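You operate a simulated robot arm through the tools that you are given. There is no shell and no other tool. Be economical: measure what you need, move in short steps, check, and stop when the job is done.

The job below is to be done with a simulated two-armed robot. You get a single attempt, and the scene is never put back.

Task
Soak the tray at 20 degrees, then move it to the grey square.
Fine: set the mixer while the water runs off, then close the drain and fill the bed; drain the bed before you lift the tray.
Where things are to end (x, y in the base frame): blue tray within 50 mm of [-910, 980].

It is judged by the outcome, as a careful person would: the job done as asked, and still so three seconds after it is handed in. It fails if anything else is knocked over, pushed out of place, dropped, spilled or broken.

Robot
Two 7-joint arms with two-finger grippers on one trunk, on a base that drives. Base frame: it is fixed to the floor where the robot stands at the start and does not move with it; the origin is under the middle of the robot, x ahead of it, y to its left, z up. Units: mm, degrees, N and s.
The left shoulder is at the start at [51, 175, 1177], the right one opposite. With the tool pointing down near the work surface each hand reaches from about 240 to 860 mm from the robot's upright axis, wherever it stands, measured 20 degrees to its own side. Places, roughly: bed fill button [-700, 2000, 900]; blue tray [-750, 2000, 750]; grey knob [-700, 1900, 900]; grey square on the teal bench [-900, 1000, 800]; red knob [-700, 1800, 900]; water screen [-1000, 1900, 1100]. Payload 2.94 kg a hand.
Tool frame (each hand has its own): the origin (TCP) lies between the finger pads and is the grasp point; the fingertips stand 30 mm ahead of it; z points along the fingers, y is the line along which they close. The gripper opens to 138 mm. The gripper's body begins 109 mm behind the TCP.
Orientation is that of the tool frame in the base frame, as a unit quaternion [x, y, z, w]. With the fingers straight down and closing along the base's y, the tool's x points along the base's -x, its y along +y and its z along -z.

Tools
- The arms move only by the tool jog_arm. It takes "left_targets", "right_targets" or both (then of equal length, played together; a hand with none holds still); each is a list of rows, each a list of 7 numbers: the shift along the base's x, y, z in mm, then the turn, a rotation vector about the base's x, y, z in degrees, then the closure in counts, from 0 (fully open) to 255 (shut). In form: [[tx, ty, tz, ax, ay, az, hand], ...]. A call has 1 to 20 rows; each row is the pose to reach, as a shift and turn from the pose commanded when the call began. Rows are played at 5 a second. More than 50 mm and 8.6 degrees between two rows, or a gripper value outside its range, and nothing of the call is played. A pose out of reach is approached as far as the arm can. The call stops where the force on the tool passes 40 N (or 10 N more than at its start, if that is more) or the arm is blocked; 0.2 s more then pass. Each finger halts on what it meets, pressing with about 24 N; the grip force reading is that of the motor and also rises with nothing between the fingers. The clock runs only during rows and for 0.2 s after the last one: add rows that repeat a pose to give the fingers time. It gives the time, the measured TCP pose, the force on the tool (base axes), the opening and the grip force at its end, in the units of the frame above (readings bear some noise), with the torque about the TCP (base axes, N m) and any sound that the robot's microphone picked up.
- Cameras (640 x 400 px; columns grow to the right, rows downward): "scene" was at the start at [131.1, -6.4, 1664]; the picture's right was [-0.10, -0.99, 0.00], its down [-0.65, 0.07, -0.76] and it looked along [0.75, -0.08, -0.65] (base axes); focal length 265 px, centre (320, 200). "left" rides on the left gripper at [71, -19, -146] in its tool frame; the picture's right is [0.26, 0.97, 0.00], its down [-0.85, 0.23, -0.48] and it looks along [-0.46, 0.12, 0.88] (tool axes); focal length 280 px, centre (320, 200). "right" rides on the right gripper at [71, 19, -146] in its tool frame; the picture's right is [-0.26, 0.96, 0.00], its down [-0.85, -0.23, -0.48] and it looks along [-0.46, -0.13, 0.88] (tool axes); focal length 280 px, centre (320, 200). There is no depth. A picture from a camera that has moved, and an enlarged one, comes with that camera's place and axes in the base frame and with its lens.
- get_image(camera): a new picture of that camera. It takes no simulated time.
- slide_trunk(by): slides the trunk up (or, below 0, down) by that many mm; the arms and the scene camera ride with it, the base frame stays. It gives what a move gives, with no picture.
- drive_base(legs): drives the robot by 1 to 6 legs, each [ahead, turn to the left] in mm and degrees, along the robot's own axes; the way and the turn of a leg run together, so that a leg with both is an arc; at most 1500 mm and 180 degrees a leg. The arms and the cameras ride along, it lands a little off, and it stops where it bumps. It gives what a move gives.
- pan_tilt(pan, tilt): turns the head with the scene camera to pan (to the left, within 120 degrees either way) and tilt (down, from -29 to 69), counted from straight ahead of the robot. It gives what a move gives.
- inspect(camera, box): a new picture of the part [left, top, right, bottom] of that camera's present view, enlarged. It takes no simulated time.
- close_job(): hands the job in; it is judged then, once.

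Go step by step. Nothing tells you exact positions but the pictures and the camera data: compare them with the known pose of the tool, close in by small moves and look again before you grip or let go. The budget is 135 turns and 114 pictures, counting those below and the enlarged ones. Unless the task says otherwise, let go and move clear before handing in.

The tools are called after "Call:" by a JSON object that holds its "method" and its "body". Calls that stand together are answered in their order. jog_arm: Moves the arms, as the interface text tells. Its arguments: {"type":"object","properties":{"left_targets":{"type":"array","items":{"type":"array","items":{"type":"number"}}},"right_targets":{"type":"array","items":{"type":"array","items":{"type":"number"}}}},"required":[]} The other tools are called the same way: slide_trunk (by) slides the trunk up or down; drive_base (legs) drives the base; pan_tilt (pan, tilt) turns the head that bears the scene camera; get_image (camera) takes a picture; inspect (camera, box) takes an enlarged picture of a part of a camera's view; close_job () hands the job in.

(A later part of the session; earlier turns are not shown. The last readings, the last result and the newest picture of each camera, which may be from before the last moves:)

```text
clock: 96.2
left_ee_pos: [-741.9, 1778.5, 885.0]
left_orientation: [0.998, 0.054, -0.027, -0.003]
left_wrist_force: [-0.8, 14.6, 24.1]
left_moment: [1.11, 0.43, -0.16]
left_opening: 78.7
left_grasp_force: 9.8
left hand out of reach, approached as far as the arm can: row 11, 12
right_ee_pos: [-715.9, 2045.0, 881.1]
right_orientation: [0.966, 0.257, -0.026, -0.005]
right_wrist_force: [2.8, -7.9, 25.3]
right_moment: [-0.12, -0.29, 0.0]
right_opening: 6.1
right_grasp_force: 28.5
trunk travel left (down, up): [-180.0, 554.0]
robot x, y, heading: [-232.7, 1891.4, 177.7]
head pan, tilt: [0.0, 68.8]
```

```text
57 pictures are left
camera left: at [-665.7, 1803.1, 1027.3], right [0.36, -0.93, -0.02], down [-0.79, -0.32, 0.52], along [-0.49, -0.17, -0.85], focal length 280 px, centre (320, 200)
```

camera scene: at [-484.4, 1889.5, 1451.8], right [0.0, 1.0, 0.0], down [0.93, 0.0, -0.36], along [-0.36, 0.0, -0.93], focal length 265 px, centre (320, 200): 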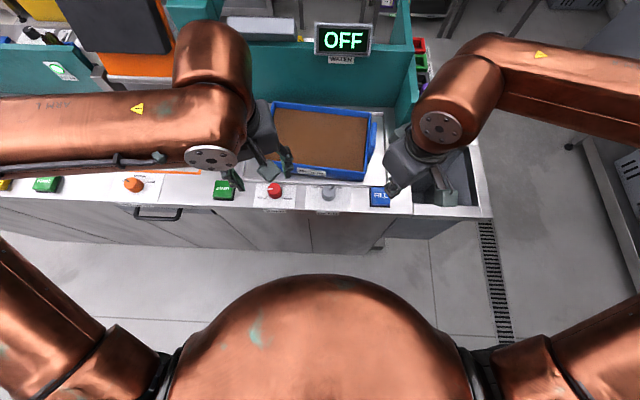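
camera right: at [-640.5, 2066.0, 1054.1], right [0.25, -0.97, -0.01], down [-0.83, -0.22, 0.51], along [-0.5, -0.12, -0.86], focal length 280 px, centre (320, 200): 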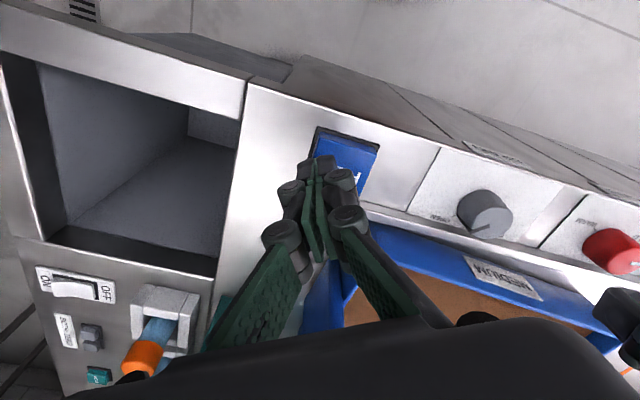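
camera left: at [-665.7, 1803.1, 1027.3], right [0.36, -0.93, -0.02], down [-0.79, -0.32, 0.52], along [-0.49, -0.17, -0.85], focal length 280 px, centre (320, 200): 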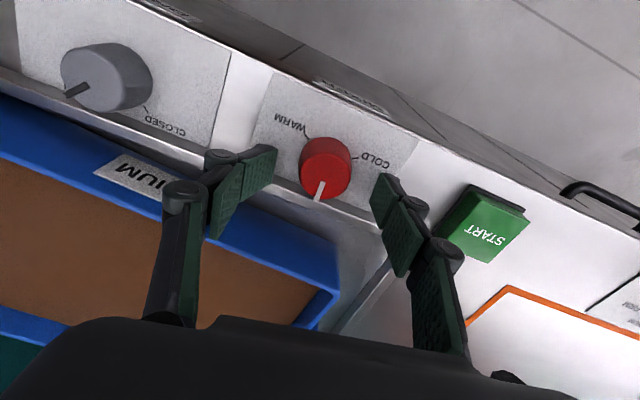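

One fingertip rests on the bed rim; I'll shift 5 mm toward me and close.

Call:
{"method": "jog_arm", "body": {"left_targets": [[3, -1, 8, 0, 0, 0, 140], [6, -1, 8, 0, 0, 0, 150], [6, -1, -2, 0, 0, 0, 180], [6, -1, -4, 0, 0, 0, 210], [6, -1, -4, 0, 0, 0, 230], [6, -1, -4, 0, 0, 0, 230], [6, -1, -4, 0, 0, 0, 230]]}}

Call:
{"method": "get_image", "body": {"camera": "left"}}

```text
clock: 97.8
left_ee_pos: [-736.5, 1774.9, 881.1]
left_orientation: [0.998, 0.055, -0.026, -0.001]
left_wrist_force: [1.6, -0.5, 34.8]
left_moment: [-0.7, -0.39, -0.27]
left_opening: 37.1
left_grasp_force: 23.5
right_ee_pos: [-716.2, 2047.0, 881.1]
right_orientation: [0.966, 0.257, -0.025, -0.006]
right_wrist_force: [-5.8, -2.9, 24.5]
right_moment: [0.04, -0.05, 0.0]
right_opening: 5.9
right_grasp_force: 27.9
trunk travel left (down, up): [-180.0, 554.0]
robot x, y, heading: [-229.3, 1890.6, 177.8]
head pan, tilt: [0.0, 68.8]
```

```text
56 pictures are left
camera left: at [-659.8, 1800.9, 1022.5], right [0.36, -0.93, -0.02], down [-0.79, -0.32, 0.52], along [-0.49, -0.17, -0.86], focal length 280 px, centre (320, 200)
```

left: 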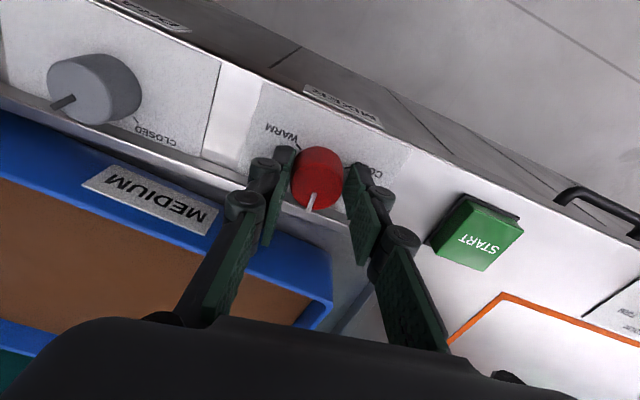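

Gripped. I'll turn 30° clockwise and read.

Call:
{"method": "jog_arm", "body": {"left_targets": [[0, 0, 0, 0, 0, 0, 235], [0, 0, 0, 0, 0, -8, 235], [0, 0, 0, 0, 0, -16, 235], [0, 0, 0, 0, 0, -24, 235], [0, 0, 0, 0, 0, -30, 235], [0, 0, 0, 0, 0, -30, 235], [0, 0, 0, 0, 0, -30, 235]]}}

Call:
{"method": "inspect", "body": {"camera": "scene", "box": [200, 10, 440, 220]}}

```text
clock: 99.4
left_ee_pos: [-734.4, 1777.3, 880.5]
left_orientation: [0.978, -0.208, -0.025, -0.007]
left_wrist_force: [8.9, 10.5, 37.2]
left_moment: [0.53, 0.05, -0.08]
left_opening: 32.9
left_grasp_force: 45.7
right_ee_pos: [-714.8, 2047.0, 881.2]
right_orientation: [0.966, 0.257, -0.025, -0.006]
right_wrist_force: [-7.7, -5.2, 25.1]
right_moment: [-0.05, -0.03, 0.01]
right_opening: 6.0
right_grasp_force: 28.7
trunk travel left (down, up): [-180.0, 554.0]
robot x, y, heading: [-227.9, 1886.9, 177.8]
head pan, tilt: [0.0, 68.8]
```

```text
1.90 times, centred on (320, 115) of scene
camera zoom: at [-450.3, 1900.9, 1452.5], right [0.04, 1.0, 0.0], down [0.93, -0.04, -0.37], along [-0.36, 0.01, -0.93], focal length 506 px, centre (320, 362)
```

zoom: 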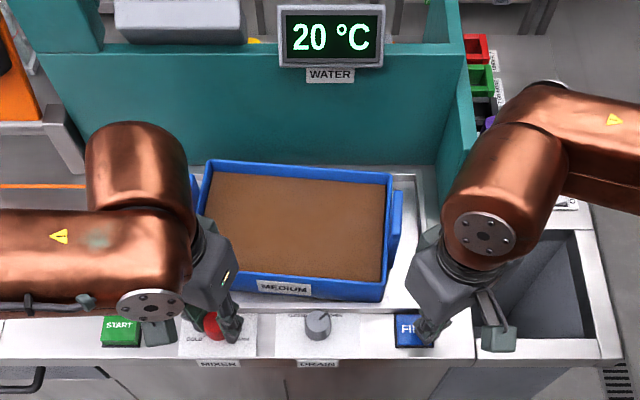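

20 °C reached. I'll release the mixer straight up and check that the reading stays.

Call:
{"method": "jog_arm", "body": {"left_targets": [[0, 0, 0, 0, 0, 0, 160], [0, 0, 0, 0, 0, 0, 140], [0, 0, 35, 0, 0, 0, 140], [0, 0, 80, 0, 0, 0, 140], [0, 0, 110, 0, 0, 0, 140]]}}

Call:
{"method": "inspect", "body": {"camera": "scene", "box": [200, 10, 440, 220]}}

```text
clock: 100.6
left_ee_pos: [-736.1, 1774.9, 989.2]
left_orientation: [0.978, -0.207, -0.023, -0.006]
left_wrist_force: [0.2, 0.4, 0.5]
left_moment: [0.02, 0.01, 0.01]
left_opening: 62.3
left_grasp_force: 0.0
right_ee_pos: [-714.7, 2046.4, 880.7]
right_orientation: [0.966, 0.257, -0.024, -0.006]
right_wrist_force: [10.3, 4.3, 29.0]
right_moment: [0.27, -0.56, 0.0]
right_opening: 6.0
right_grasp_force: 28.4
trunk travel left (down, up): [-180.0, 554.0]
robot x, y, heading: [-229.8, 1892.3, 177.8]
head pan, tilt: [0.0, 68.8]
```

```text
1.90 times, centred on (320, 115) of scene
camera zoom: at [-451.8, 1900.1, 1452.1], right [0.04, 1.0, 0.0], down [0.93, -0.04, -0.36], along [-0.36, 0.01, -0.93], focal length 506 px, centre (320, 362)
```

zoom: 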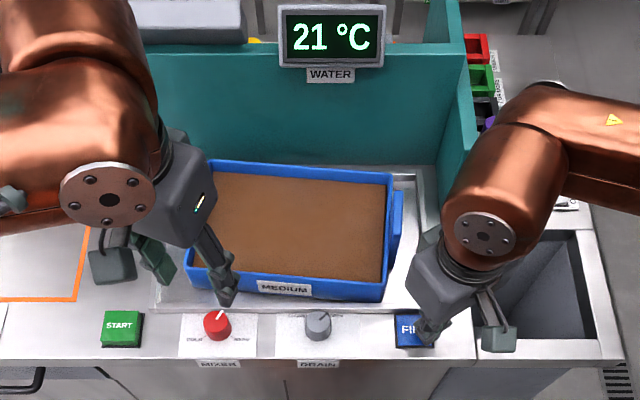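

It drifted to 21 °C on release. I'll re-grip at the same pose and turn back about 7°, then release again.

Call:
{"method": "jog_arm", "body": {"left_targets": [[0, 0, -40, 0, 0, 0, 140], [0, 0, -80, 0, 0, 0, 140], [0, 2, -107, 0, 0, 0, 150], [0, 2, -107, 0, 0, 0, 190], [0, 2, -107, 0, 0, 0, 230], [0, 2, -107, 0, 0, 0, 235], [0, 2, -107, 0, 0, 0, 235], [0, 2, -107, 0, 0, 4, 235], [0, 2, -107, 0, 0, 8, 235], [0, 2, -107, 0, 0, 8, 235], [0, 2, -107, 0, 0, 8, 235]]}}

Call:
{"method": "inspect", "body": {"camera": "scene", "box": [200, 10, 440, 220]}}

Call:
{"method": "jog_arm", "body": {"left_targets": [[0, 0, 0, 0, 0, 0, 160], [0, 0, 0, 0, 0, 0, 140], [0, 0, 35, 0, 0, 0, 140], [0, 0, 35, 0, 0, 0, 140], [0, 0, 35, 0, 0, 0, 140]]}}

Call:
{"method": "inspect", "body": {"camera": "scene", "box": [200, 10, 440, 220]}}

```text
clock: 101.5
left_ee_pos: [-737.9, 1773.4, 892.4]
left_orientation: [0.978, -0.205, -0.028, -0.003]
left_wrist_force: [2.2, -14.4, 22.7]
left_moment: [-0.99, 0.47, 0.36]
left_opening: 48.7
left_grasp_force: 7.0
right_ee_pos: [-716.6, 2045.8, 882.6]
right_orientation: [0.966, 0.257, -0.026, -0.005]
right_wrist_force: [1.2, 2.0, 20.4]
right_moment: [0.15, -0.23, -0.19]
right_opening: 6.1
right_grasp_force: 28.5
trunk travel left (down, up): [-180.0, 554.0]
robot x, y, heading: [-231.9, 1887.1, 177.7]
head pan, tilt: [0.0, 68.8]
stopped in row 4 (left hand): the force on the tool passed its limit at 46 N (the readings are from after the stop); the commanded pose is now the measured one
```

```text
1.90 times, centred on (320, 115) of scene
camera zoom: at [-451.0, 1899.0, 1452.6], right [0.04, 1.0, 0.0], down [0.93, -0.04, -0.36], along [-0.36, 0.01, -0.93], focal length 506 px, centre (320, 362)
```

zoom: 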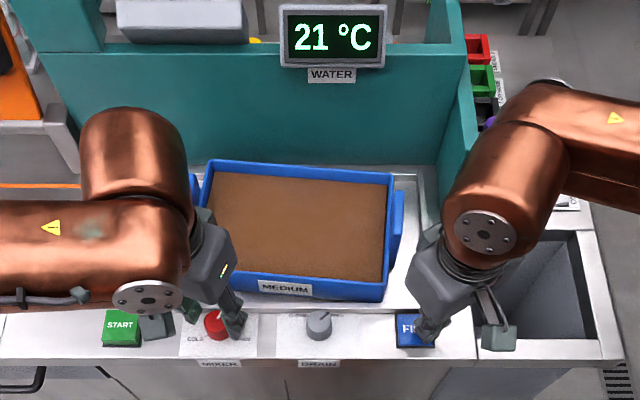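

```text
clock: 102.7
left_ee_pos: [-736.4, 1775.3, 923.6]
left_orientation: [0.978, -0.205, -0.026, -0.006]
left_wrist_force: [0.8, 0.4, 0.5]
left_moment: [0.05, -0.03, 0.0]
left_opening: 62.3
left_grasp_force: 0.1
right_ee_pos: [-716.6, 2045.4, 879.7]
right_orientation: [0.966, 0.257, -0.023, -0.006]
right_wrist_force: [4.2, -6.5, 28.1]
right_moment: [-0.01, -0.39, -0.07]
right_opening: 6.0
right_grasp_force: 27.8
trunk travel left (down, up): [-180.0, 554.0]
robot x, y, heading: [-230.5, 1888.5, 177.6]
head pan, tilt: [0.0, 68.8]
```

```text
1.90 times, centred on (320, 115) of scene
camera zoom: at [-452.8, 1898.6, 1452.0], right [0.04, 1.0, 0.0], down [0.93, -0.04, -0.36], along [-0.36, 0.02, -0.93], focal length 506 px, centre (320, 362)
```

zoom: 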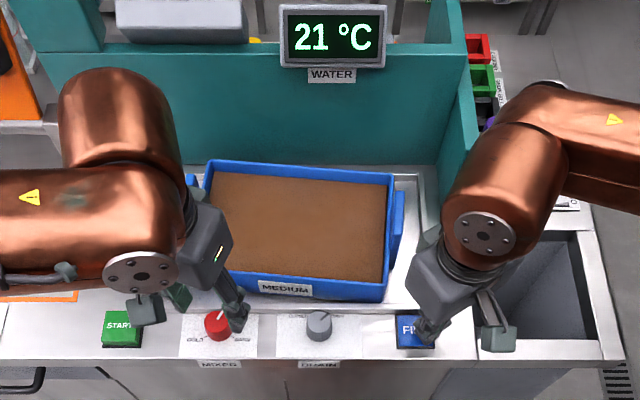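

Still 21; the −y finger caught the bed rim. I'll shift 5 mm toward me, lower with narrower opening, grip and turn back 8°.

Call:
{"method": "jog_arm", "body": {"left_targets": [[4, 1, -10, 0, 0, 0, 150], [5, 1, -30, 0, 0, 0, 155], [5, 1, -41, 0, 0, 0, 170], [4, 1, -42, 0, 0, 0, 200], [3, 1, -42, 0, 0, 0, 230], [2, 1, -42, 0, 0, 0, 235], [2, 1, -42, 0, 0, 0, 235]]}}

Call:
{"method": "get_image", "body": {"camera": "left"}}

```text
clock: 104.3
left_ee_pos: [-733.3, 1775.8, 884.0]
left_orientation: [0.978, -0.205, -0.025, -0.003]
left_wrist_force: [15.6, -3.9, 8.1]
left_moment: [0.05, -0.31, -0.04]
left_opening: 32.6
left_grasp_force: 45.6
right_ee_pos: [-715.8, 2045.9, 881.1]
right_orientation: [0.966, 0.256, -0.025, -0.007]
right_wrist_force: [-3.4, -5.1, 26.8]
right_moment: [0.02, -0.11, 0.01]
right_opening: 6.3
right_grasp_force: 29.1
trunk travel left (down, up): [-180.0, 554.0]
robot x, y, heading: [-229.1, 1891.1, 177.8]
head pan, tilt: [0.0, 68.8]
```

```text
51 pictures are left
camera left: at [-653.2, 1761.2, 1025.2], right [-0.15, -0.99, -0.01], down [-0.85, 0.12, 0.52], along [-0.51, 0.09, -0.85], focal length 280 px, centre (320, 200)
```

left: 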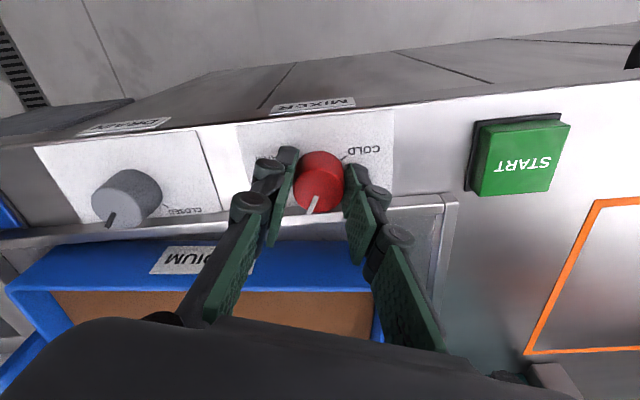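

Gripped well. Turning back 7° and reading before letting go.

Call:
{"method": "jog_arm", "body": {"left_targets": [[0, 0, 0, 0, 0, 4, 235], [0, 0, 0, 0, 0, 8, 235], [0, 0, 0, 0, 0, 8, 235], [0, 0, 0, 0, 0, 8, 235], [0, 0, 0, 0, 0, 8, 170], [0, 0, 0, 0, 0, 8, 140], [0, 0, 0, 0, 0, 8, 140], [0, 0, 35, 0, 0, 8, 140], [0, 0, 80, 0, 0, 8, 140]]}}

Call:
{"method": "inspect", "body": {"camera": "scene", "box": [200, 10, 440, 220]}}

```text
clock: 106.3
left_ee_pos: [-734.8, 1778.3, 963.7]
left_orientation: [0.99, -0.137, -0.026, -0.003]
left_wrist_force: [-0.1, -0.6, -0.3]
left_moment: [0.02, -0.03, 0.0]
left_opening: 62.2
left_grasp_force: 0.2
right_ee_pos: [-716.3, 2046.1, 881.0]
right_orientation: [0.966, 0.257, -0.023, -0.006]
right_wrist_force: [2.3, -4.1, 29.7]
right_moment: [0.06, -0.31, 0.01]
right_opening: 6.1
right_grasp_force: 28.0
trunk travel left (down, up): [-180.0, 554.0]
robot x, y, heading: [-225.8, 1885.4, 177.4]
head pan, tilt: [0.0, 68.8]
```

```text
1.90 times, centred on (320, 115) of scene
camera zoom: at [-452.5, 1898.9, 1452.1], right [0.04, 1.0, 0.0], down [0.93, -0.04, -0.36], along [-0.36, 0.02, -0.93], focal length 506 px, centre (320, 362)
```

zoom: 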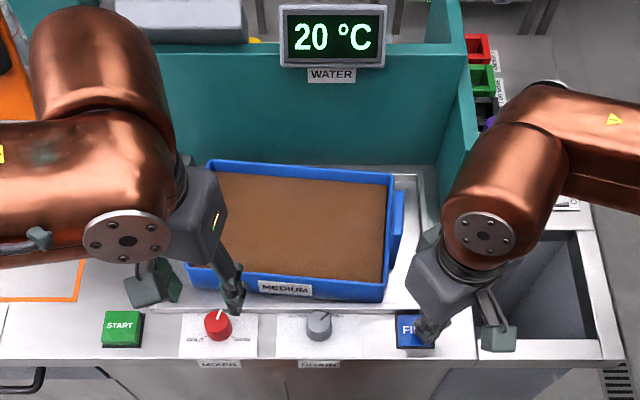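

20 °C holds after release. Now I'll release FILL, raise both hands, and turn left so the right hand comes over the drain knob.

Call:
{"method": "jog_arm", "body": {"right_targets": [[0, 0, 30, 0, 0, 0, 255], [0, 0, 70, 0, 0, 0, 140], [0, 0, 100, 0, 0, 0, 140], [0, 0, 100, 0, 0, 0, 140]], "left_targets": [[0, -10, 20, 0, 0, 0, 140], [0, -20, 40, 0, 0, 0, 140], [0, -30, 60, 0, 0, 0, 140], [0, -30, 60, 0, 0, 0, 140]]}}

Call:
{"method": "drive_base", "body": {"legs": [[0, 19]]}}

Call:
{"method": "get_image", "body": {"camera": "right"}}

```text
clock: 107.3
left_ee_pos: [-735.6, 1747.9, 1021.2]
left_orientation: [0.99, -0.137, -0.025, -0.003]
left_wrist_force: [-0.3, -1.0, -0.7]
left_moment: [0.0, -0.01, -0.02]
left_opening: 62.0
left_grasp_force: 0.1
right_ee_pos: [-717.2, 2048.3, 978.3]
right_orientation: [0.966, 0.256, -0.023, -0.006]
right_wrist_force: [-0.2, 0.3, 0.4]
right_moment: [-0.01, 0.02, 0.04]
right_opening: 62.2
right_grasp_force: 0.1
trunk travel left (down, up): [-180.0, 554.0]
robot x, y, heading: [-232.4, 1890.2, 177.7]
head pan, tilt: [0.0, 68.8]
```

```text
clock: 108.7
left_ee_pos: [-663.1, 1592.4, 1021.8]
left_orientation: [0.999, 0.027, -0.025, 0.0]
left_wrist_force: [0.6, -0.3, -0.1]
left_moment: [0.01, -0.03, -0.01]
left_opening: 62.2
left_grasp_force: 0.0
right_ee_pos: [-743.3, 1881.1, 978.7]
right_orientation: [0.911, 0.411, -0.023, -0.002]
right_wrist_force: [-0.5, -0.9, -0.4]
right_moment: [0.06, 0.05, 0.01]
right_opening: 62.1
right_grasp_force: 0.1
trunk travel left (down, up): [-180.0, 554.0]
robot x, y, heading: [-231.0, 1888.2, -163.2]
head pan, tilt: [0.0, 68.8]
```

```text
49 pictures are left
camera right: at [-674.4, 1924.0, 1120.7], right [0.55, -0.83, -0.01], down [-0.71, -0.48, 0.52], along [-0.44, -0.27, -0.86], focal length 280 px, centre (320, 200)
```

right: 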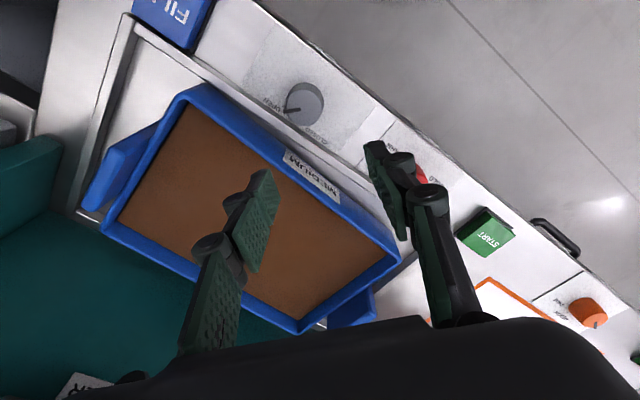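

Drain confirmed at (-730, 1908). I'll rewind the hand yaw and lower over the knob.

Call:
{"method": "jog_arm", "body": {"right_targets": [[4, 9, 0, 0, 0, -8, 140], [8, 18, 0, 0, 0, -16, 140], [13, 27, 0, 0, 0, -24, 140], [13, 27, 0, 0, 0, -32, 140], [13, 27, 0, 0, 0, -40, 140], [13, 27, 0, 0, 0, -48, 140], [13, 27, 0, 0, 0, -56, 140], [13, 27, -40, 0, 0, -56, 140], [13, 27, -65, 0, 0, -56, 140]]}}

Call:
{"method": "get_image", "body": {"camera": "right"}}

```text
clock: 110.7
left_ee_pos: [-663.9, 1592.2, 1021.6]
left_orientation: [0.999, 0.027, -0.025, 0.002]
left_wrist_force: [0.4, 0.4, 0.6]
left_moment: [0.02, -0.04, 0.01]
left_opening: 62.4
left_grasp_force: 0.1
right_ee_pos: [-730.8, 1907.8, 914.4]
right_orientation: [0.998, -0.066, -0.02, -0.012]
right_wrist_force: [-0.1, -0.1, 0.3]
right_moment: [-0.01, -0.04, -0.04]
right_opening: 62.4
right_grasp_force: 0.0
trunk travel left (down, up): [-180.0, 554.0]
robot x, y, heading: [-230.2, 1887.7, -163.4]
head pan, tilt: [0.0, 68.8]
```

```text
48 pictures are left
camera right: at [-656.3, 1875.7, 1056.9], right [-0.39, -0.92, -0.01], down [-0.79, 0.33, 0.52], along [-0.47, 0.21, -0.86], focal length 280 px, centre (320, 200)
```

right: 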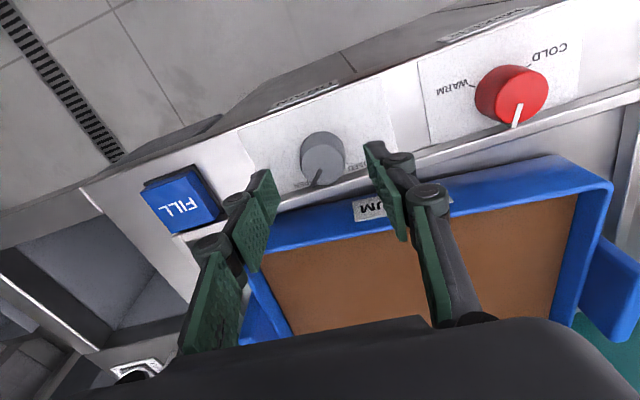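

Centered exactly. I'll lower, grip and turn counter-clockwise 64° toward CLOSED.

Call:
{"method": "jog_arm", "body": {"right_targets": [[2, 0, -18, 0, 0, 0, 140], [2, 0, -31, 0, 0, 0, 150], [2, 0, -31, 0, 0, 0, 200], [1, 0, -31, 0, 0, 0, 235], [0, 0, -31, 0, 0, 0, 235], [0, 0, -31, 0, 0, 0, 235], [0, 0, -31, 0, 0, 8, 235], [0, 0, -31, 0, 0, 16, 235], [0, 0, -31, 0, 0, 24, 235], [0, 0, -31, 0, 0, 32, 235], [0, 0, -31, 0, 0, 40, 235], [0, 0, -31, 0, 0, 48, 235], [0, 0, -31, 0, 0, 56, 235], [0, 0, -31, 0, 0, 56, 235]]}}

Call:
{"method": "get_image", "body": {"camera": "right"}}

```text
clock: 113.7
left_ee_pos: [-659.8, 1593.4, 1023.5]
left_orientation: [0.999, 0.027, -0.026, 0.002]
left_wrist_force: [-0.4, -0.3, 0.3]
left_moment: [0.02, 0.0, 0.03]
left_opening: 62.2
left_grasp_force: 0.0
right_ee_pos: [-724.6, 1912.3, 883.7]
right_orientation: [0.912, 0.409, -0.018, -0.004]
right_wrist_force: [9.4, 12.4, 22.7]
right_moment: [0.58, -0.63, -0.78]
right_opening: 32.4
right_grasp_force: 45.3
trunk travel left (down, up): [-180.0, 554.0]
robot x, y, heading: [-233.6, 1889.8, -163.8]
head pan, tilt: [0.0, 68.8]
stopped in row 14 (right hand): the force on the tool passed its limit at 41 N (the readings are from after the stop); the commanded pose is now the measured one
```

```text
47 pictures are left
camera right: at [-657.5, 1954.5, 1026.6], right [0.55, -0.84, -0.01], down [-0.72, -0.48, 0.51], along [-0.43, -0.27, -0.86], focal length 280 px, centre (320, 200)
```

right: 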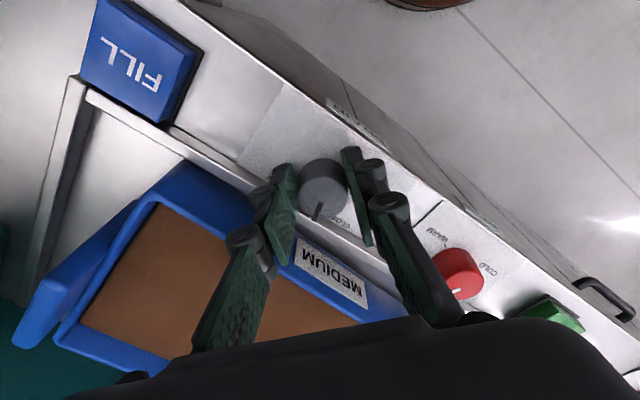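

The knob reached a stop, pointing to about 11 o'clock. I'll release, lift, and look.

Call:
{"method": "jog_arm", "body": {"right_targets": [[0, 0, 0, 0, 0, 0, 140], [0, 0, 0, 0, 0, 0, 140], [0, 0, 40, 0, 0, 0, 140], [0, 0, 80, 0, 0, 0, 140], [0, 30, 80, 0, 0, 0, 200], [0, 60, 80, 0, 0, 0, 255], [0, 90, 80, 0, 0, 0, 255]]}}

Call:
{"method": "inspect", "body": {"camera": "scene", "box": [240, 120, 480, 270]}}

Call:
{"method": "get_image", "body": {"camera": "right"}}

```text
clock: 114.4
left_ee_pos: [-661.8, 1591.3, 1021.1]
left_orientation: [0.999, 0.027, -0.025, 0.002]
left_wrist_force: [-0.2, 0.8, 0.0]
left_moment: [0.0, -0.02, 0.0]
left_opening: 62.2
left_grasp_force: 0.0
right_ee_pos: [-723.7, 1914.7, 883.7]
right_orientation: [0.912, 0.41, -0.009, -0.005]
right_wrist_force: [3.9, 0.3, -2.1]
right_moment: [-0.01, -0.16, 0.0]
right_opening: 62.7
right_grasp_force: 0.0
trunk travel left (down, up): [-180.0, 554.0]
robot x, y, heading: [-227.8, 1892.3, -163.7]
head pan, tilt: [0.0, 68.8]
stopped in row 3 (right hand): the force on the tool passed its limit at 58 N (the readings are from after the stop); the commanded pose is now the measured one
```

```text
2.67 times, centred on (360, 195) of scene
camera zoom: at [-445.7, 1827.4, 1451.2], right [-0.28, 0.96, 0.0], down [0.89, 0.26, -0.36], along [-0.35, -0.1, -0.93], focal length 708 px, centre (213, 213)
```

zoom: 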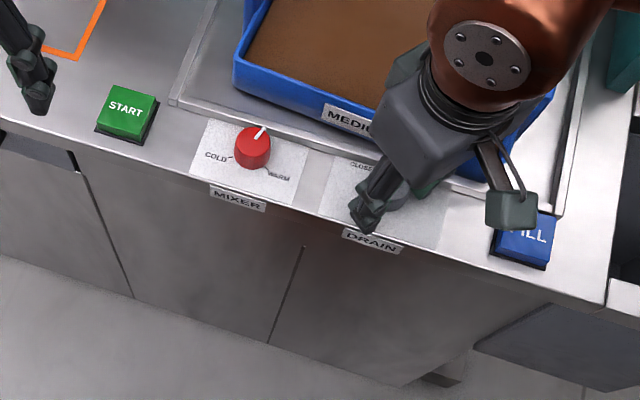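

```text
45 pictures are left
camera right: at [-658.8, 1954.7, 1027.5], right [0.55, -0.84, -0.01], down [-0.72, -0.48, 0.49], along [-0.42, -0.26, -0.87], focal length 280 px, centre (320, 200)
```

right: 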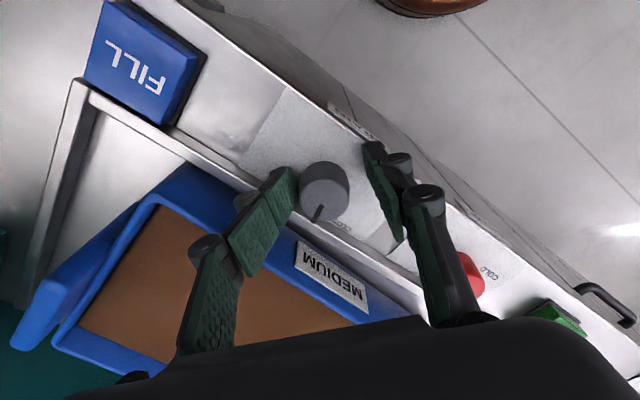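

A fingertip seems hooked on the bed rim while lifting. I'll narrow the opening slightly and lift slowly.

Call:
{"method": "jog_arm", "body": {"right_targets": [[0, 0, 0, 0, 0, 0, 170], [2, -1, 3, 0, 0, 0, 175], [2, -1, 15, 0, 0, 0, 175], [2, -1, 40, 0, 0, 0, 175], [2, -1, 80, 0, 0, 0, 175], [2, 30, 80, 0, 0, 0, 255], [0, 60, 80, 0, 0, 0, 255], [0, 90, 80, 0, 0, 0, 255]]}}

Call:
{"method": "get_image", "body": {"camera": "right"}}

```text
clock: 116.2
left_ee_pos: [-662.5, 1594.3, 1023.1]
left_orientation: [0.999, 0.027, -0.026, 0.001]
left_wrist_force: [0.2, -0.1, 1.1]
left_moment: [-0.05, -0.03, -0.01]
left_opening: 62.2
left_grasp_force: 0.0
right_ee_pos: [-725.6, 2005.8, 963.1]
right_orientation: [0.912, 0.41, -0.01, -0.005]
right_wrist_force: [0.3, -0.6, 0.2]
right_moment: [-0.04, -0.03, 0.02]
right_opening: 0.1
right_grasp_force: 23.0
trunk travel left (down, up): [-180.0, 554.0]
robot x, y, heading: [-227.9, 1889.9, -163.6]
head pan, tilt: [0.0, 68.8]
```

```text
44 pictures are left
camera right: at [-660.2, 2046.1, 1107.4], right [0.55, -0.84, -0.01], down [-0.72, -0.48, 0.49], along [-0.42, -0.26, -0.87], focal length 280 px, centre (320, 200)
```

right: 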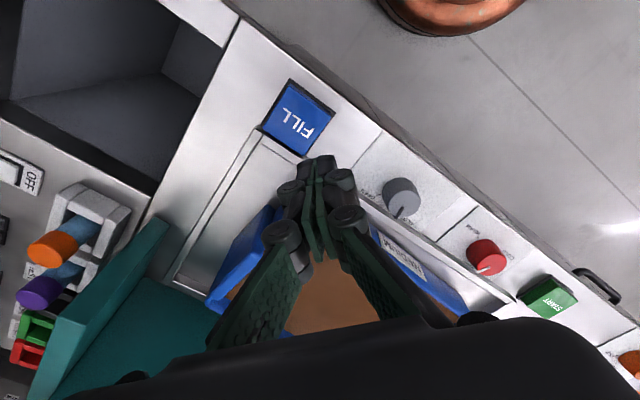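

Free and clear. I'll zoom on the drain knob to confirm it points at CLOSED.

Call:
{"method": "inspect", "body": {"camera": "scene", "box": [300, 150, 440, 240]}}

```text
4.44 times, centred on (370, 195) of scene
camera zoom: at [-445.6, 1829.2, 1451.6], right [-0.28, 0.96, 0.0], down [0.89, 0.26, -0.36], along [-0.35, -0.1, -0.93], focal length 1180 px, centre (98, 222)
```

zoom: 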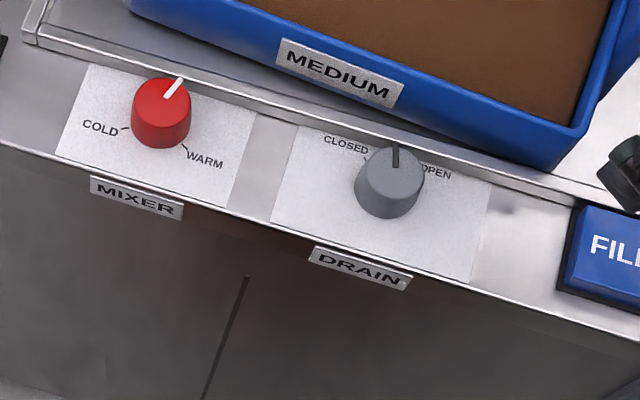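

The drain is only about two-thirds over; CLOSED needs roughly 30° more. I'll re-grip with rewound yaw and turn again.

Call:
{"method": "jog_arm", "body": {"right_targets": [[-1, -15, 0, 0, 0, -8, 200], [-2, -30, 0, 0, 0, -16, 140], [-3, -45, 0, 0, 0, -24, 140], [-4, -60, 0, 0, 0, -32, 140], [-4, -75, 0, 0, 0, -40, 140], [-4, -90, 0, 0, 0, -48, 140], [-4, -98, 0, 0, 0, -56, 140], [-4, -98, -25, 0, 0, -56, 140], [-4, -98, -48, 0, 0, -56, 140]]}}

Call:
{"method": "get_image", "body": {"camera": "right"}}

```text
clock: 118.2
left_ee_pos: [-663.3, 1591.7, 1021.8]
left_orientation: [0.999, 0.027, -0.026, 0.001]
left_wrist_force: [0.1, 0.3, -1.2]
left_moment: [0.0, -0.06, 0.01]
left_opening: 62.4
left_grasp_force: 0.0
right_ee_pos: [-728.8, 1905.6, 916.6]
right_orientation: [0.998, -0.066, -0.007, -0.009]
right_wrist_force: [0.5, -0.6, -0.9]
right_moment: [-0.03, -0.06, 0.01]
right_opening: 62.3
right_grasp_force: 0.1
trunk travel left (down, up): [-180.0, 554.0]
robot x, y, heading: [-228.6, 1889.5, -163.5]
head pan, tilt: [0.0, 68.8]
```

```text
42 pictures are left
camera right: at [-658.0, 1874.7, 1060.2], right [-0.39, -0.92, -0.01], down [-0.81, 0.33, 0.49], along [-0.45, 0.2, -0.87], focal length 280 px, centre (320, 200)
```

right: 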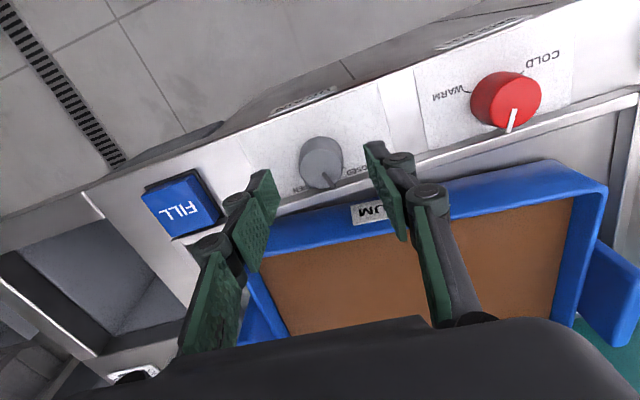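

Well positioned. Lower, grip, turn 36° and release with a narrow opening.

Call:
{"method": "jog_arm", "body": {"right_targets": [[0, 2, -18, 0, 0, 0, 140], [0, 2, -32, 0, 0, 0, 150], [0, 2, -32, 0, 0, 0, 200], [-1, 2, -32, 0, 0, 0, 235], [-1, 2, -32, 0, 0, 0, 235], [-1, 2, -32, 0, 0, 0, 235], [-1, 2, -32, 0, 0, 8, 235], [-1, 2, -32, 0, 0, 16, 235], [-1, 2, -32, 0, 0, 24, 235], [-1, 2, -32, 0, 0, 32, 235], [-1, 2, -32, 0, 0, 38, 235], [-1, 2, -32, 0, 0, 38, 235]]}}

Call:
{"method": "jog_arm", "body": {"right_targets": [[0, 0, 0, 0, 0, 0, 175], [0, 0, 0, 0, 0, 0, 175], [2, 0, 15, 0, 0, 0, 175], [2, 0, 40, 0, 0, 0, 175], [2, 0, 80, 0, 0, 0, 175], [2, 30, 80, 0, 0, 0, 255], [2, 60, 80, 0, 0, 0, 255], [2, 100, 80, 0, 0, 0, 255]]}}

Call:
{"method": "inspect", "body": {"camera": "scene", "box": [300, 150, 440, 240]}}

```text
clock: 120.8
left_ee_pos: [-661.8, 1590.8, 1022.3]
left_orientation: [0.999, 0.028, -0.025, 0.0]
left_wrist_force: [-0.2, -0.3, -0.3]
left_moment: [0.01, -0.03, 0.01]
left_opening: 62.2
left_grasp_force: 0.0
right_ee_pos: [-728.7, 1907.4, 884.8]
right_orientation: [0.964, 0.264, -0.009, -0.007]
right_wrist_force: [2.6, -9.8, -0.1]
right_moment: [0.02, -0.66, -0.41]
right_opening: 32.4
right_grasp_force: 44.9
trunk travel left (down, up): [-180.0, 554.0]
robot x, y, heading: [-230.8, 1888.3, -163.6]
head pan, tilt: [0.0, 68.8]
```

```text
clock: 122.6
left_ee_pos: [-661.5, 1594.5, 1023.0]
left_orientation: [0.999, 0.028, -0.025, 0.003]
left_wrist_force: [0.4, 1.6, -0.5]
left_moment: [-0.03, -0.03, -0.02]
left_opening: 62.1
left_grasp_force: 0.0
right_ee_pos: [-727.9, 2010.9, 963.6]
right_orientation: [0.965, 0.263, -0.01, -0.005]
right_wrist_force: [-0.9, 0.2, -1.0]
right_moment: [-0.07, 0.0, -0.04]
right_opening: 0.1
right_grasp_force: 22.7
trunk travel left (down, up): [-180.0, 554.0]
robot x, y, heading: [-225.8, 1890.8, -163.6]
head pan, tilt: [0.0, 68.8]
```

```text
4.44 times, centred on (370, 195) of scene
camera zoom: at [-445.8, 1829.8, 1451.6], right [-0.28, 0.96, 0.0], down [0.89, 0.26, -0.36], along [-0.35, -0.1, -0.93], focal length 1180 px, centre (98, 222)
```

zoom: 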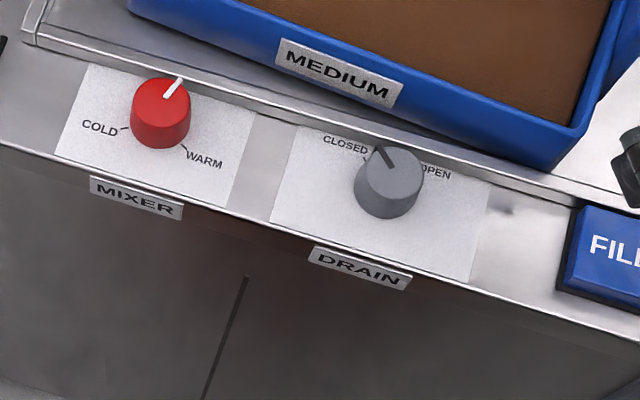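

Drain now points at CLOSED. I'll press and hold FILL with the right hand and watch the bed.

Call:
{"method": "jog_arm", "body": {"right_targets": [[2, 10, -20, 0, 0, 0, 255], [2, 21, -50, 0, 0, 0, 255], [2, 21, -70, 0, 0, 0, 255], [2, 21, -82, 0, 0, 0, 255], [2, 21, -86, 0, 0, 0, 255], [2, 21, -86, 0, 0, 0, 255], [2, 21, -86, 0, 0, 0, 255], [2, 21, -86, 0, 0, 0, 255], [2, 21, -86, 0, 0, 0, 255], [2, 21, -86, 0, 0, 0, 255], [2, 21, -86, 0, 0, 0, 255], [2, 21, -86, 0, 0, 0, 255], [2, 21, -86, 0, 0, 0, 255], [2, 21, -86, 0, 0, 0, 255], [2, 21, -86, 0, 0, 0, 255]]}}

Call:
{"method": "get_image", "body": {"camera": "scene"}}

```text
clock: 125.8
left_ee_pos: [-659.9, 1590.6, 1023.0]
left_orientation: [0.999, 0.027, -0.026, 0.001]
left_wrist_force: [-0.1, 0.0, 0.2]
left_moment: [0.02, 0.03, -0.01]
left_opening: 62.2
left_grasp_force: 0.0
right_ee_pos: [-724.4, 2029.9, 879.3]
right_orientation: [0.965, 0.263, -0.01, -0.008]
right_wrist_force: [-10.2, 2.9, 33.4]
right_moment: [0.15, 0.08, 0.09]
right_opening: 6.2
right_grasp_force: 28.4
trunk travel left (down, up): [-180.0, 554.0]
robot x, y, heading: [-232.1, 1888.8, -163.3]
head pan, tilt: [0.0, 68.8]
heard: click
```

```text
40 pictures are left
camera scene: at [-444.1, 1827.3, 1451.9], right [-0.28, 0.96, 0.0], down [0.89, 0.26, -0.36], along [-0.35, -0.1, -0.93], focal length 265 px, centre (320, 200)
```

scene: 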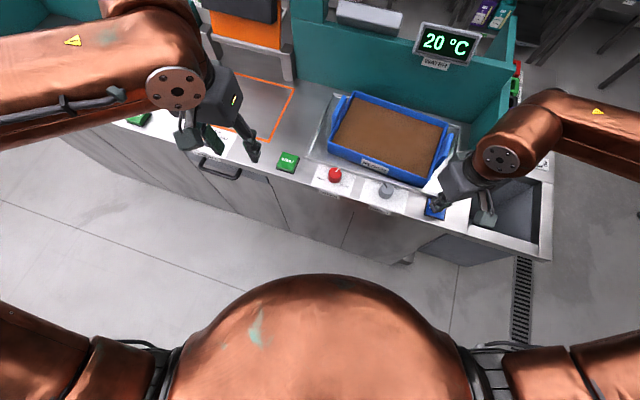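

20 °C while held. I'll keep holding and look at the bed closely.

Call:
{"method": "jog_arm", "body": {"right_targets": [[0, 0, 0, 0, 0, 0, 255], [0, 0, 0, 0, 0, 0, 255], [0, 0, 0, 0, 0, 0, 255], [0, 0, 0, 0, 0, 0, 255], [0, 0, 0, 0, 0, 0, 255], [0, 0, 0, 0, 0, 0, 255], [0, 0, 0, 0, 0, 0, 255], [0, 0, 0, 0, 0, 0, 255], [0, 0, 0, 0, 0, 0, 255], [0, 0, 0, 0, 0, 0, 255], [0, 0, 0, 0, 0, 0, 255], [0, 0, 0, 0, 0, 0, 255], [0, 0, 0, 0, 0, 0, 255], [0, 0, 0, 0, 0, 0, 255], [0, 0, 0, 0, 0, 0, 255]]}}

Call:
{"method": "inspect", "body": {"camera": "scene", "box": [290, 10, 500, 220]}}

```text
clock: 129.0
left_ee_pos: [-662.2, 1592.3, 1022.0]
left_orientation: [0.999, 0.027, -0.027, 0.001]
left_wrist_force: [0.0, 0.6, 0.0]
left_moment: [0.01, 0.03, -0.03]
left_opening: 62.2
left_grasp_force: 0.0
right_ee_pos: [-724.4, 2029.8, 879.5]
right_orientation: [0.965, 0.262, -0.009, -0.008]
right_wrist_force: [-4.9, -1.5, 33.4]
right_moment: [0.06, -0.04, 0.0]
right_opening: 5.7
right_grasp_force: 28.5
trunk travel left (down, up): [-180.0, 554.0]
robot x, y, heading: [-227.3, 1889.0, -163.7]
head pan, tilt: [0.0, 68.8]
```

```text
1.90 times, centred on (395, 115) of scene
camera zoom: at [-443.6, 1827.0, 1451.9], right [-0.28, 0.96, 0.0], down [0.89, 0.26, -0.36], along [-0.35, -0.1, -0.93], focal length 506 px, centre (177, 362)
```

zoom: 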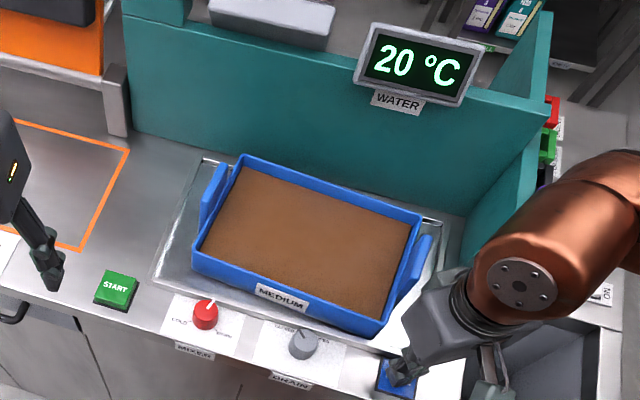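

No clear water level yet. I'll hold 4 s more and zoom at the bed rim.

Call:
{"method": "jog_arm", "body": {"right_targets": [[0, 0, 0, 0, 0, 0, 255], [0, 0, 0, 0, 0, 0, 255], [0, 0, 0, 0, 0, 0, 255], [0, 0, 0, 0, 0, 0, 255], [0, 0, 0, 0, 0, 0, 255], [0, 0, 0, 0, 0, 0, 255], [0, 0, 0, 0, 0, 0, 255], [0, 0, 0, 0, 0, 0, 255], [0, 0, 0, 0, 0, 0, 255], [0, 0, 0, 0, 0, 0, 255], [0, 0, 0, 0, 0, 0, 255], [0, 0, 0, 0, 0, 0, 255], [0, 0, 0, 0, 0, 0, 255], [0, 0, 0, 0, 0, 0, 255], [0, 0, 0, 0, 0, 0, 255], [0, 0, 0, 0, 0, 0, 255], [0, 0, 0, 0, 0, 0, 255], [0, 0, 0, 0, 0, 0, 255]]}}

Call:
{"method": "inspect", "body": {"camera": "scene", "box": [290, 80, 460, 190]}}

```text
clock: 132.8
left_ee_pos: [-661.5, 1592.6, 1022.6]
left_orientation: [0.999, 0.027, -0.026, 0.001]
left_wrist_force: [-0.9, 0.1, -0.5]
left_moment: [0.0, 0.0, -0.01]
left_opening: 62.2
left_grasp_force: 0.0
right_ee_pos: [-725.7, 2029.0, 879.7]
right_orientation: [0.965, 0.263, -0.01, -0.007]
right_wrist_force: [-1.6, -0.7, 32.1]
right_moment: [0.07, -0.2, 0.0]
right_opening: 6.0
right_grasp_force: 28.5
trunk travel left (down, up): [-180.0, 554.0]
robot x, y, heading: [-232.0, 1889.0, -163.8]
head pan, tilt: [0.0, 68.8]
```

```text
3.64 times, centred on (375, 135) of scene
camera zoom: at [-443.2, 1827.0, 1452.0], right [-0.28, 0.96, 0.0], down [0.89, 0.26, -0.36], along [-0.35, -0.1, -0.93], focal length 965 px, centre (120, 436)
```

zoom: 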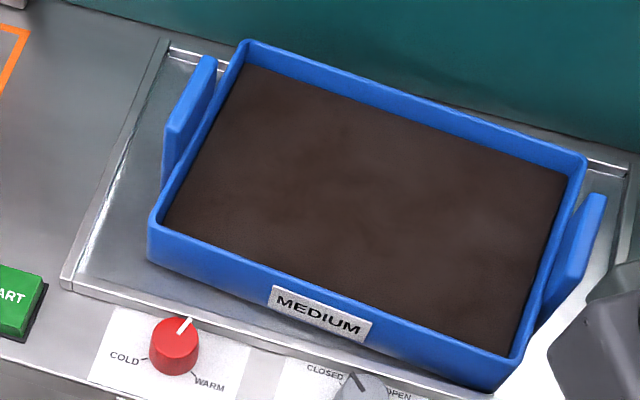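

The medium has darkened and the bed has filled, so the soak is done at 20 °C. I'll release FILL and move the right hand above the drain knob to open it.

Call:
{"method": "jog_arm", "body": {"right_targets": [[0, 0, 40, 0, 0, 0, 255], [0, 0, 80, 0, 0, 0, 255], [0, -40, 85, 0, 0, -5, 200], [-2, -80, 85, 0, 0, -10, 160], [-3, -122, 85, 0, 0, -16, 150], [-3, -122, 60, 0, 0, -16, 150], [-3, -122, 38, 0, 0, -16, 150]]}}

Call:
{"method": "get_image", "body": {"camera": "right"}}

Call:
{"method": "inspect", "body": {"camera": "scene", "box": [290, 10, 500, 220]}}

```text
clock: 134.4
left_ee_pos: [-661.9, 1592.0, 1021.8]
left_orientation: [0.999, 0.027, -0.025, 0.001]
left_wrist_force: [0.8, 0.7, -0.6]
left_moment: [0.02, -0.05, -0.02]
left_opening: 62.2
left_grasp_force: 0.0
right_ee_pos: [-728.0, 1907.9, 915.8]
right_orientation: [0.992, 0.125, -0.008, -0.008]
right_wrist_force: [0.4, -0.8, 0.1]
right_moment: [0.03, -0.02, 0.02]
right_opening: 56.7
right_grasp_force: 0.1
trunk travel left (down, up): [-180.0, 554.0]
robot x, y, heading: [-229.8, 1887.4, -163.7]
head pan, tilt: [0.0, 68.8]
```

```text
37 pictures are left
camera right: at [-651.2, 1905.2, 1060.0], right [-0.01, -1.0, -0.01], down [-0.87, 0.0, 0.49], along [-0.49, 0.02, -0.87], focal length 280 px, centre (320, 200)
```

right: 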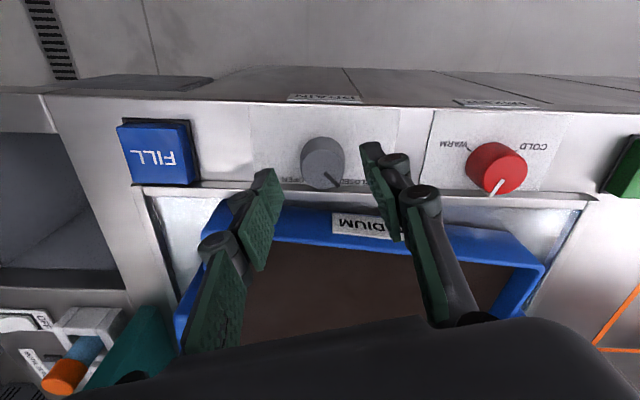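

```text
1.90 times, centred on (395, 115) of scene
camera zoom: at [-446.4, 1827.4, 1451.3], right [-0.28, 0.96, 0.0], down [0.89, 0.26, -0.36], along [-0.35, -0.1, -0.93], focal length 506 px, centre (177, 362)
```

zoom: 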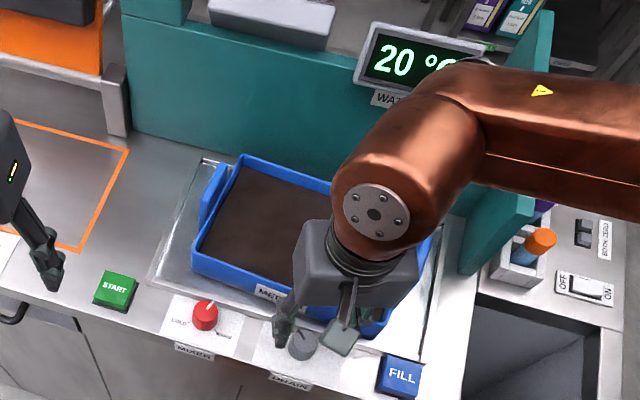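

The screen still shows 20 °C. I'll grip the drain knob now and turn it clockwise to OPEN.

Call:
{"method": "jog_arm", "body": {"right_targets": [[1, 0, -18, 0, 0, 0, 150], [1, 0, -31, 0, 0, 0, 160], [1, 0, -31, 0, 0, 0, 200], [0, 0, -31, 0, 0, 0, 235], [0, 0, -31, 0, 0, 0, 235], [0, 0, -31, 0, 0, 0, 235], [0, 0, -31, 0, 0, -8, 235], [0, 0, -31, 0, 0, -16, 235], [0, 0, -31, 0, 0, -24, 235], [0, 0, -31, 0, 0, -32, 235], [0, 0, -31, 0, 0, -40, 235], [0, 0, -31, 0, 0, -48, 235], [0, 0, -31, 0, 0, -56, 235], [0, 0, -31, 0, 0, -56, 235]]}}

Call:
{"method": "get_image", "body": {"camera": "right"}}

```text
clock: 137.4
left_ee_pos: [-662.4, 1591.1, 1021.3]
left_orientation: [0.999, 0.028, -0.026, -0.001]
left_wrist_force: [0.3, -0.4, -0.2]
left_moment: [0.01, 0.01, 0.02]
left_opening: 62.2
left_grasp_force: 0.0
right_ee_pos: [-728.8, 1903.7, 886.2]
right_orientation: [0.935, -0.355, -0.005, -0.011]
right_wrist_force: [9.3, -22.7, -13.3]
right_moment: [-0.31, 0.0, 0.92]
right_opening: 32.1
right_grasp_force: 44.7
trunk travel left (down, up): [-180.0, 554.0]
robot x, y, heading: [-231.1, 1890.6, -163.5]
head pan, tilt: [0.0, 68.8]
```

```text
35 pictures are left
camera right: at [-687.5, 1839.3, 1029.8], right [-0.84, -0.55, -0.01], down [-0.48, 0.72, 0.49], along [-0.26, 0.42, -0.87], focal length 280 px, centre (320, 200)
```

right: 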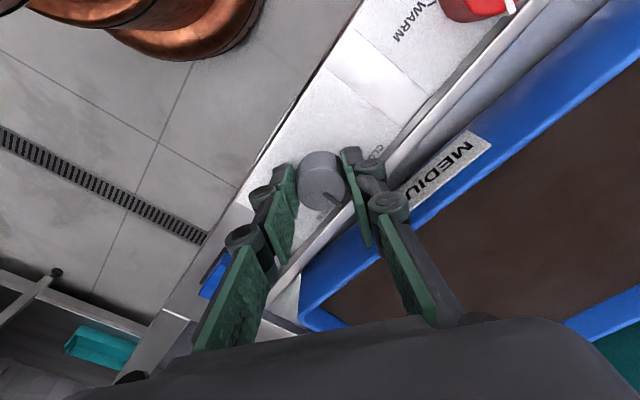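

I'll re-grip with the hand rewound and turn the remaining amount.

Call:
{"method": "jog_arm", "body": {"right_targets": [[0, 0, 0, 0, 0, 0, 175], [0, 0, 0, 0, 0, 0, 175], [0, 1, 15, 0, 0, 0, 175], [0, 2, 40, 0, 0, 0, 160], [0, 3, 40, 0, 0, 8, 150], [0, 4, 40, 0, 0, 16, 150], [0, 4, 40, 0, 0, 24, 150], [0, 4, 40, 0, 0, 32, 150], [0, 4, 40, 0, 0, 40, 150], [0, 4, 40, 0, 0, 48, 150], [0, 4, 20, 0, 0, 48, 150], [0, 4, 0, 0, 0, 48, 160], [0, 4, 0, 0, 0, 48, 200], [0, 4, 0, 0, 0, 48, 235], [0, 4, 0, 0, 0, 48, 235], [0, 4, 0, 0, 0, 48, 235]]}}

Call:
{"method": "get_image", "body": {"camera": "right"}}

```text
clock: 138.1
left_ee_pos: [-662.4, 1591.3, 1022.0]
left_orientation: [0.999, 0.027, -0.025, 0.001]
left_wrist_force: [0.2, 0.8, -0.4]
left_moment: [-0.03, 0.02, 0.01]
left_opening: 62.2
left_grasp_force: 0.0
right_ee_pos: [-724.7, 1907.3, 887.1]
right_orientation: [0.935, -0.353, 0.002, -0.015]
right_wrist_force: [4.9, -7.6, -8.6]
right_moment: [-0.14, -0.41, 0.26]
right_opening: 44.7
right_grasp_force: 1.0
trunk travel left (down, up): [-180.0, 554.0]
robot x, y, heading: [-228.9, 1886.7, -163.6]
head pan, tilt: [0.0, 68.8]
stopped in row 3 (right hand): the force on the tool passed its limit at 55 N (the readings are from after the stop); the commanded pose is now the measured one
```

```text
34 pictures are left
camera right: at [-685.1, 1842.6, 1030.9], right [-0.83, -0.55, -0.03], down [-0.49, 0.72, 0.49], along [-0.25, 0.42, -0.87], focal length 280 px, centre (320, 200)
```

right: 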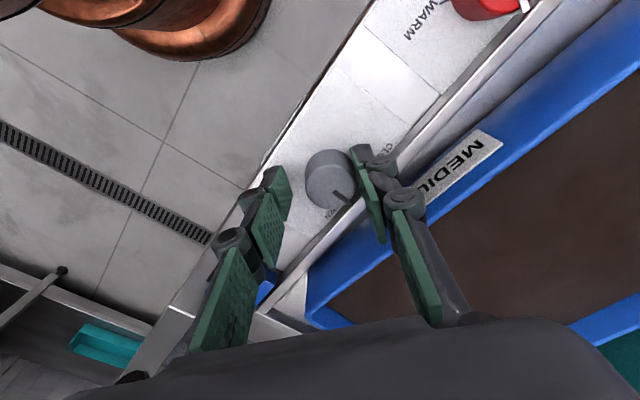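

Same rim catch; I'll lift in smaller steps as before, then rewind and re-grip.

Call:
{"method": "jog_arm", "body": {"right_targets": [[0, 0, 0, 0, 0, 0, 175], [1, 1, 4, 0, 0, 0, 175], [2, 1, 15, 0, 0, 0, 175], [2, 1, 40, 0, 0, 0, 160], [-1, 1, 40, 0, 0, 8, 150], [-3, 1, 40, 0, 0, 16, 150], [-4, 1, 40, 0, 0, 24, 150], [-4, 1, 40, 0, 0, 32, 150], [-4, 1, 40, 0, 0, 40, 150], [-4, 1, 40, 0, 0, 48, 150], [-3, 1, 20, 0, 0, 48, 150], [-3, 1, -2, 0, 0, 48, 160], [-3, 1, -2, 0, 0, 48, 200], [-4, 1, -2, 0, 0, 48, 235], [-4, 1, -2, 0, 0, 48, 235], [-4, 1, -2, 0, 0, 48, 235]]}}

Call:
{"method": "get_image", "body": {"camera": "right"}}

```text
clock: 141.5
left_ee_pos: [-661.6, 1589.7, 1021.4]
left_orientation: [0.999, 0.027, -0.024, 0.0]
left_wrist_force: [-0.3, -0.3, -0.3]
left_moment: [0.02, -0.02, -0.03]
left_opening: 62.5
left_grasp_force: 0.1
right_ee_pos: [-729.5, 1906.4, 884.3]
right_orientation: [0.998, 0.058, -0.005, -0.014]
right_wrist_force: [12.0, -25.3, -8.6]
right_moment: [-0.96, -0.22, 0.05]
right_opening: 32.4
right_grasp_force: 45.2
trunk travel left (down, up): [-180.0, 554.0]
robot x, y, heading: [-226.7, 1888.6, -163.5]
head pan, tilt: [0.0, 68.8]
```

```text
33 pictures are left
camera right: at [-653.0, 1892.1, 1028.9], right [-0.15, -0.99, -0.02], down [-0.86, 0.12, 0.49], along [-0.48, 0.09, -0.87], focal length 280 px, centre (320, 200)
```

right: 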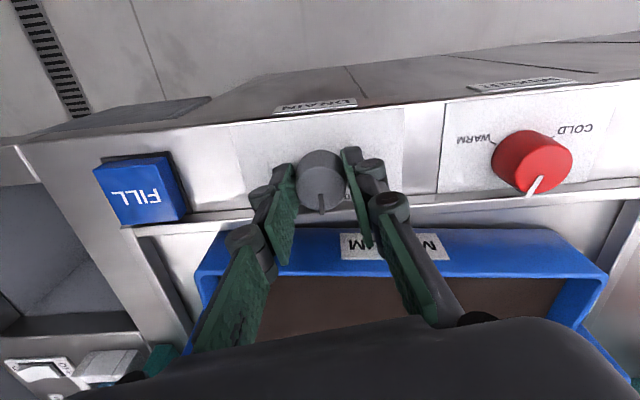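

The pointer is near 12 o'clock. I'll turn 42° more to OPEN, then release and lift carefully.

Call:
{"method": "jog_arm", "body": {"right_targets": [[0, 0, 0, 0, 0, -8, 235], [0, 0, 0, 0, 0, -16, 235], [0, 0, 0, 0, 0, -24, 235], [0, 0, 0, 0, 0, -32, 235], [0, 0, 0, 0, 0, -40, 235], [0, 0, 0, 0, 0, -45, 235], [0, 0, 0, 0, 0, -45, 235]]}}

Call:
{"method": "jog_arm", "body": {"right_targets": [[0, 0, 0, 0, 0, 0, 175], [1, 1, 0, 0, 0, 0, 175], [2, 1, 4, 0, 0, 0, 175], [3, 1, 15, 0, 0, 0, 175], [3, 1, 40, 0, 0, 0, 160], [3, 20, 80, 0, 0, 0, 120], [3, 50, 110, 0, 0, 0, 60]]}}

Call:
{"method": "inspect", "body": {"camera": "scene", "box": [290, 10, 500, 220]}}

```text
clock: 142.9
left_ee_pos: [-661.9, 1590.0, 1021.5]
left_orientation: [0.999, 0.028, -0.026, 0.002]
left_wrist_force: [-0.3, -1.4, -0.1]
left_moment: [-0.02, 0.0, -0.01]
left_opening: 62.0
left_grasp_force: 0.1
right_ee_pos: [-729.1, 1905.0, 884.3]
right_orientation: [0.947, -0.322, 0.0, -0.01]
right_wrist_force: [1.0, -12.5, -10.6]
right_moment: [-0.61, 0.17, 0.52]
right_opening: 32.5
right_grasp_force: 45.1
trunk travel left (down, up): [-180.0, 554.0]
robot x, y, heading: [-229.6, 1889.0, -163.6]
head pan, tilt: [0.0, 68.8]
stopped in row 7 (right hand): the force on the tool passed its limit at 42 N (the readings are from after the stop); the commanded pose is now the measured one
```

```text
clock: 144.5
left_ee_pos: [-661.5, 1592.3, 1023.5]
left_orientation: [0.999, 0.028, -0.025, 0.002]
left_wrist_force: [-0.6, 0.2, -0.3]
left_moment: [0.0, 0.01, -0.03]
left_opening: 62.4
left_grasp_force: 0.0
right_ee_pos: [-724.7, 1958.6, 997.7]
right_orientation: [0.946, -0.324, 0.001, -0.011]
right_wrist_force: [-0.4, -0.5, 0.3]
right_moment: [-0.01, 0.01, 0.01]
right_opening: 102.5
right_grasp_force: 0.1
trunk travel left (down, up): [-180.0, 554.0]
robot x, y, heading: [-226.2, 1889.1, -163.6]
head pan, tilt: [0.0, 68.8]
```

```text
1.90 times, centred on (395, 115) of scene
camera zoom: at [-444.8, 1828.0, 1451.7], right [-0.28, 0.96, 0.0], down [0.89, 0.26, -0.36], along [-0.35, -0.1, -0.93], focal length 506 px, centre (177, 362)
```

zoom: 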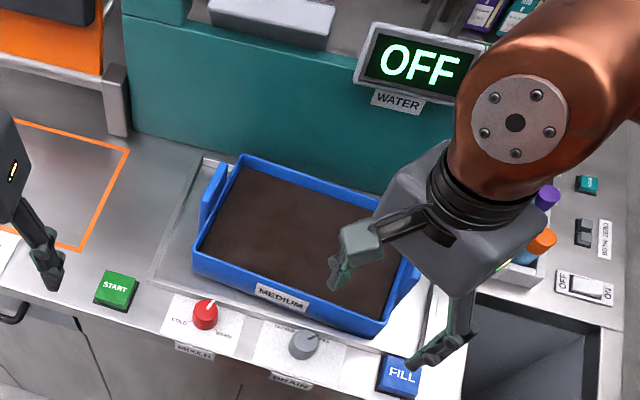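

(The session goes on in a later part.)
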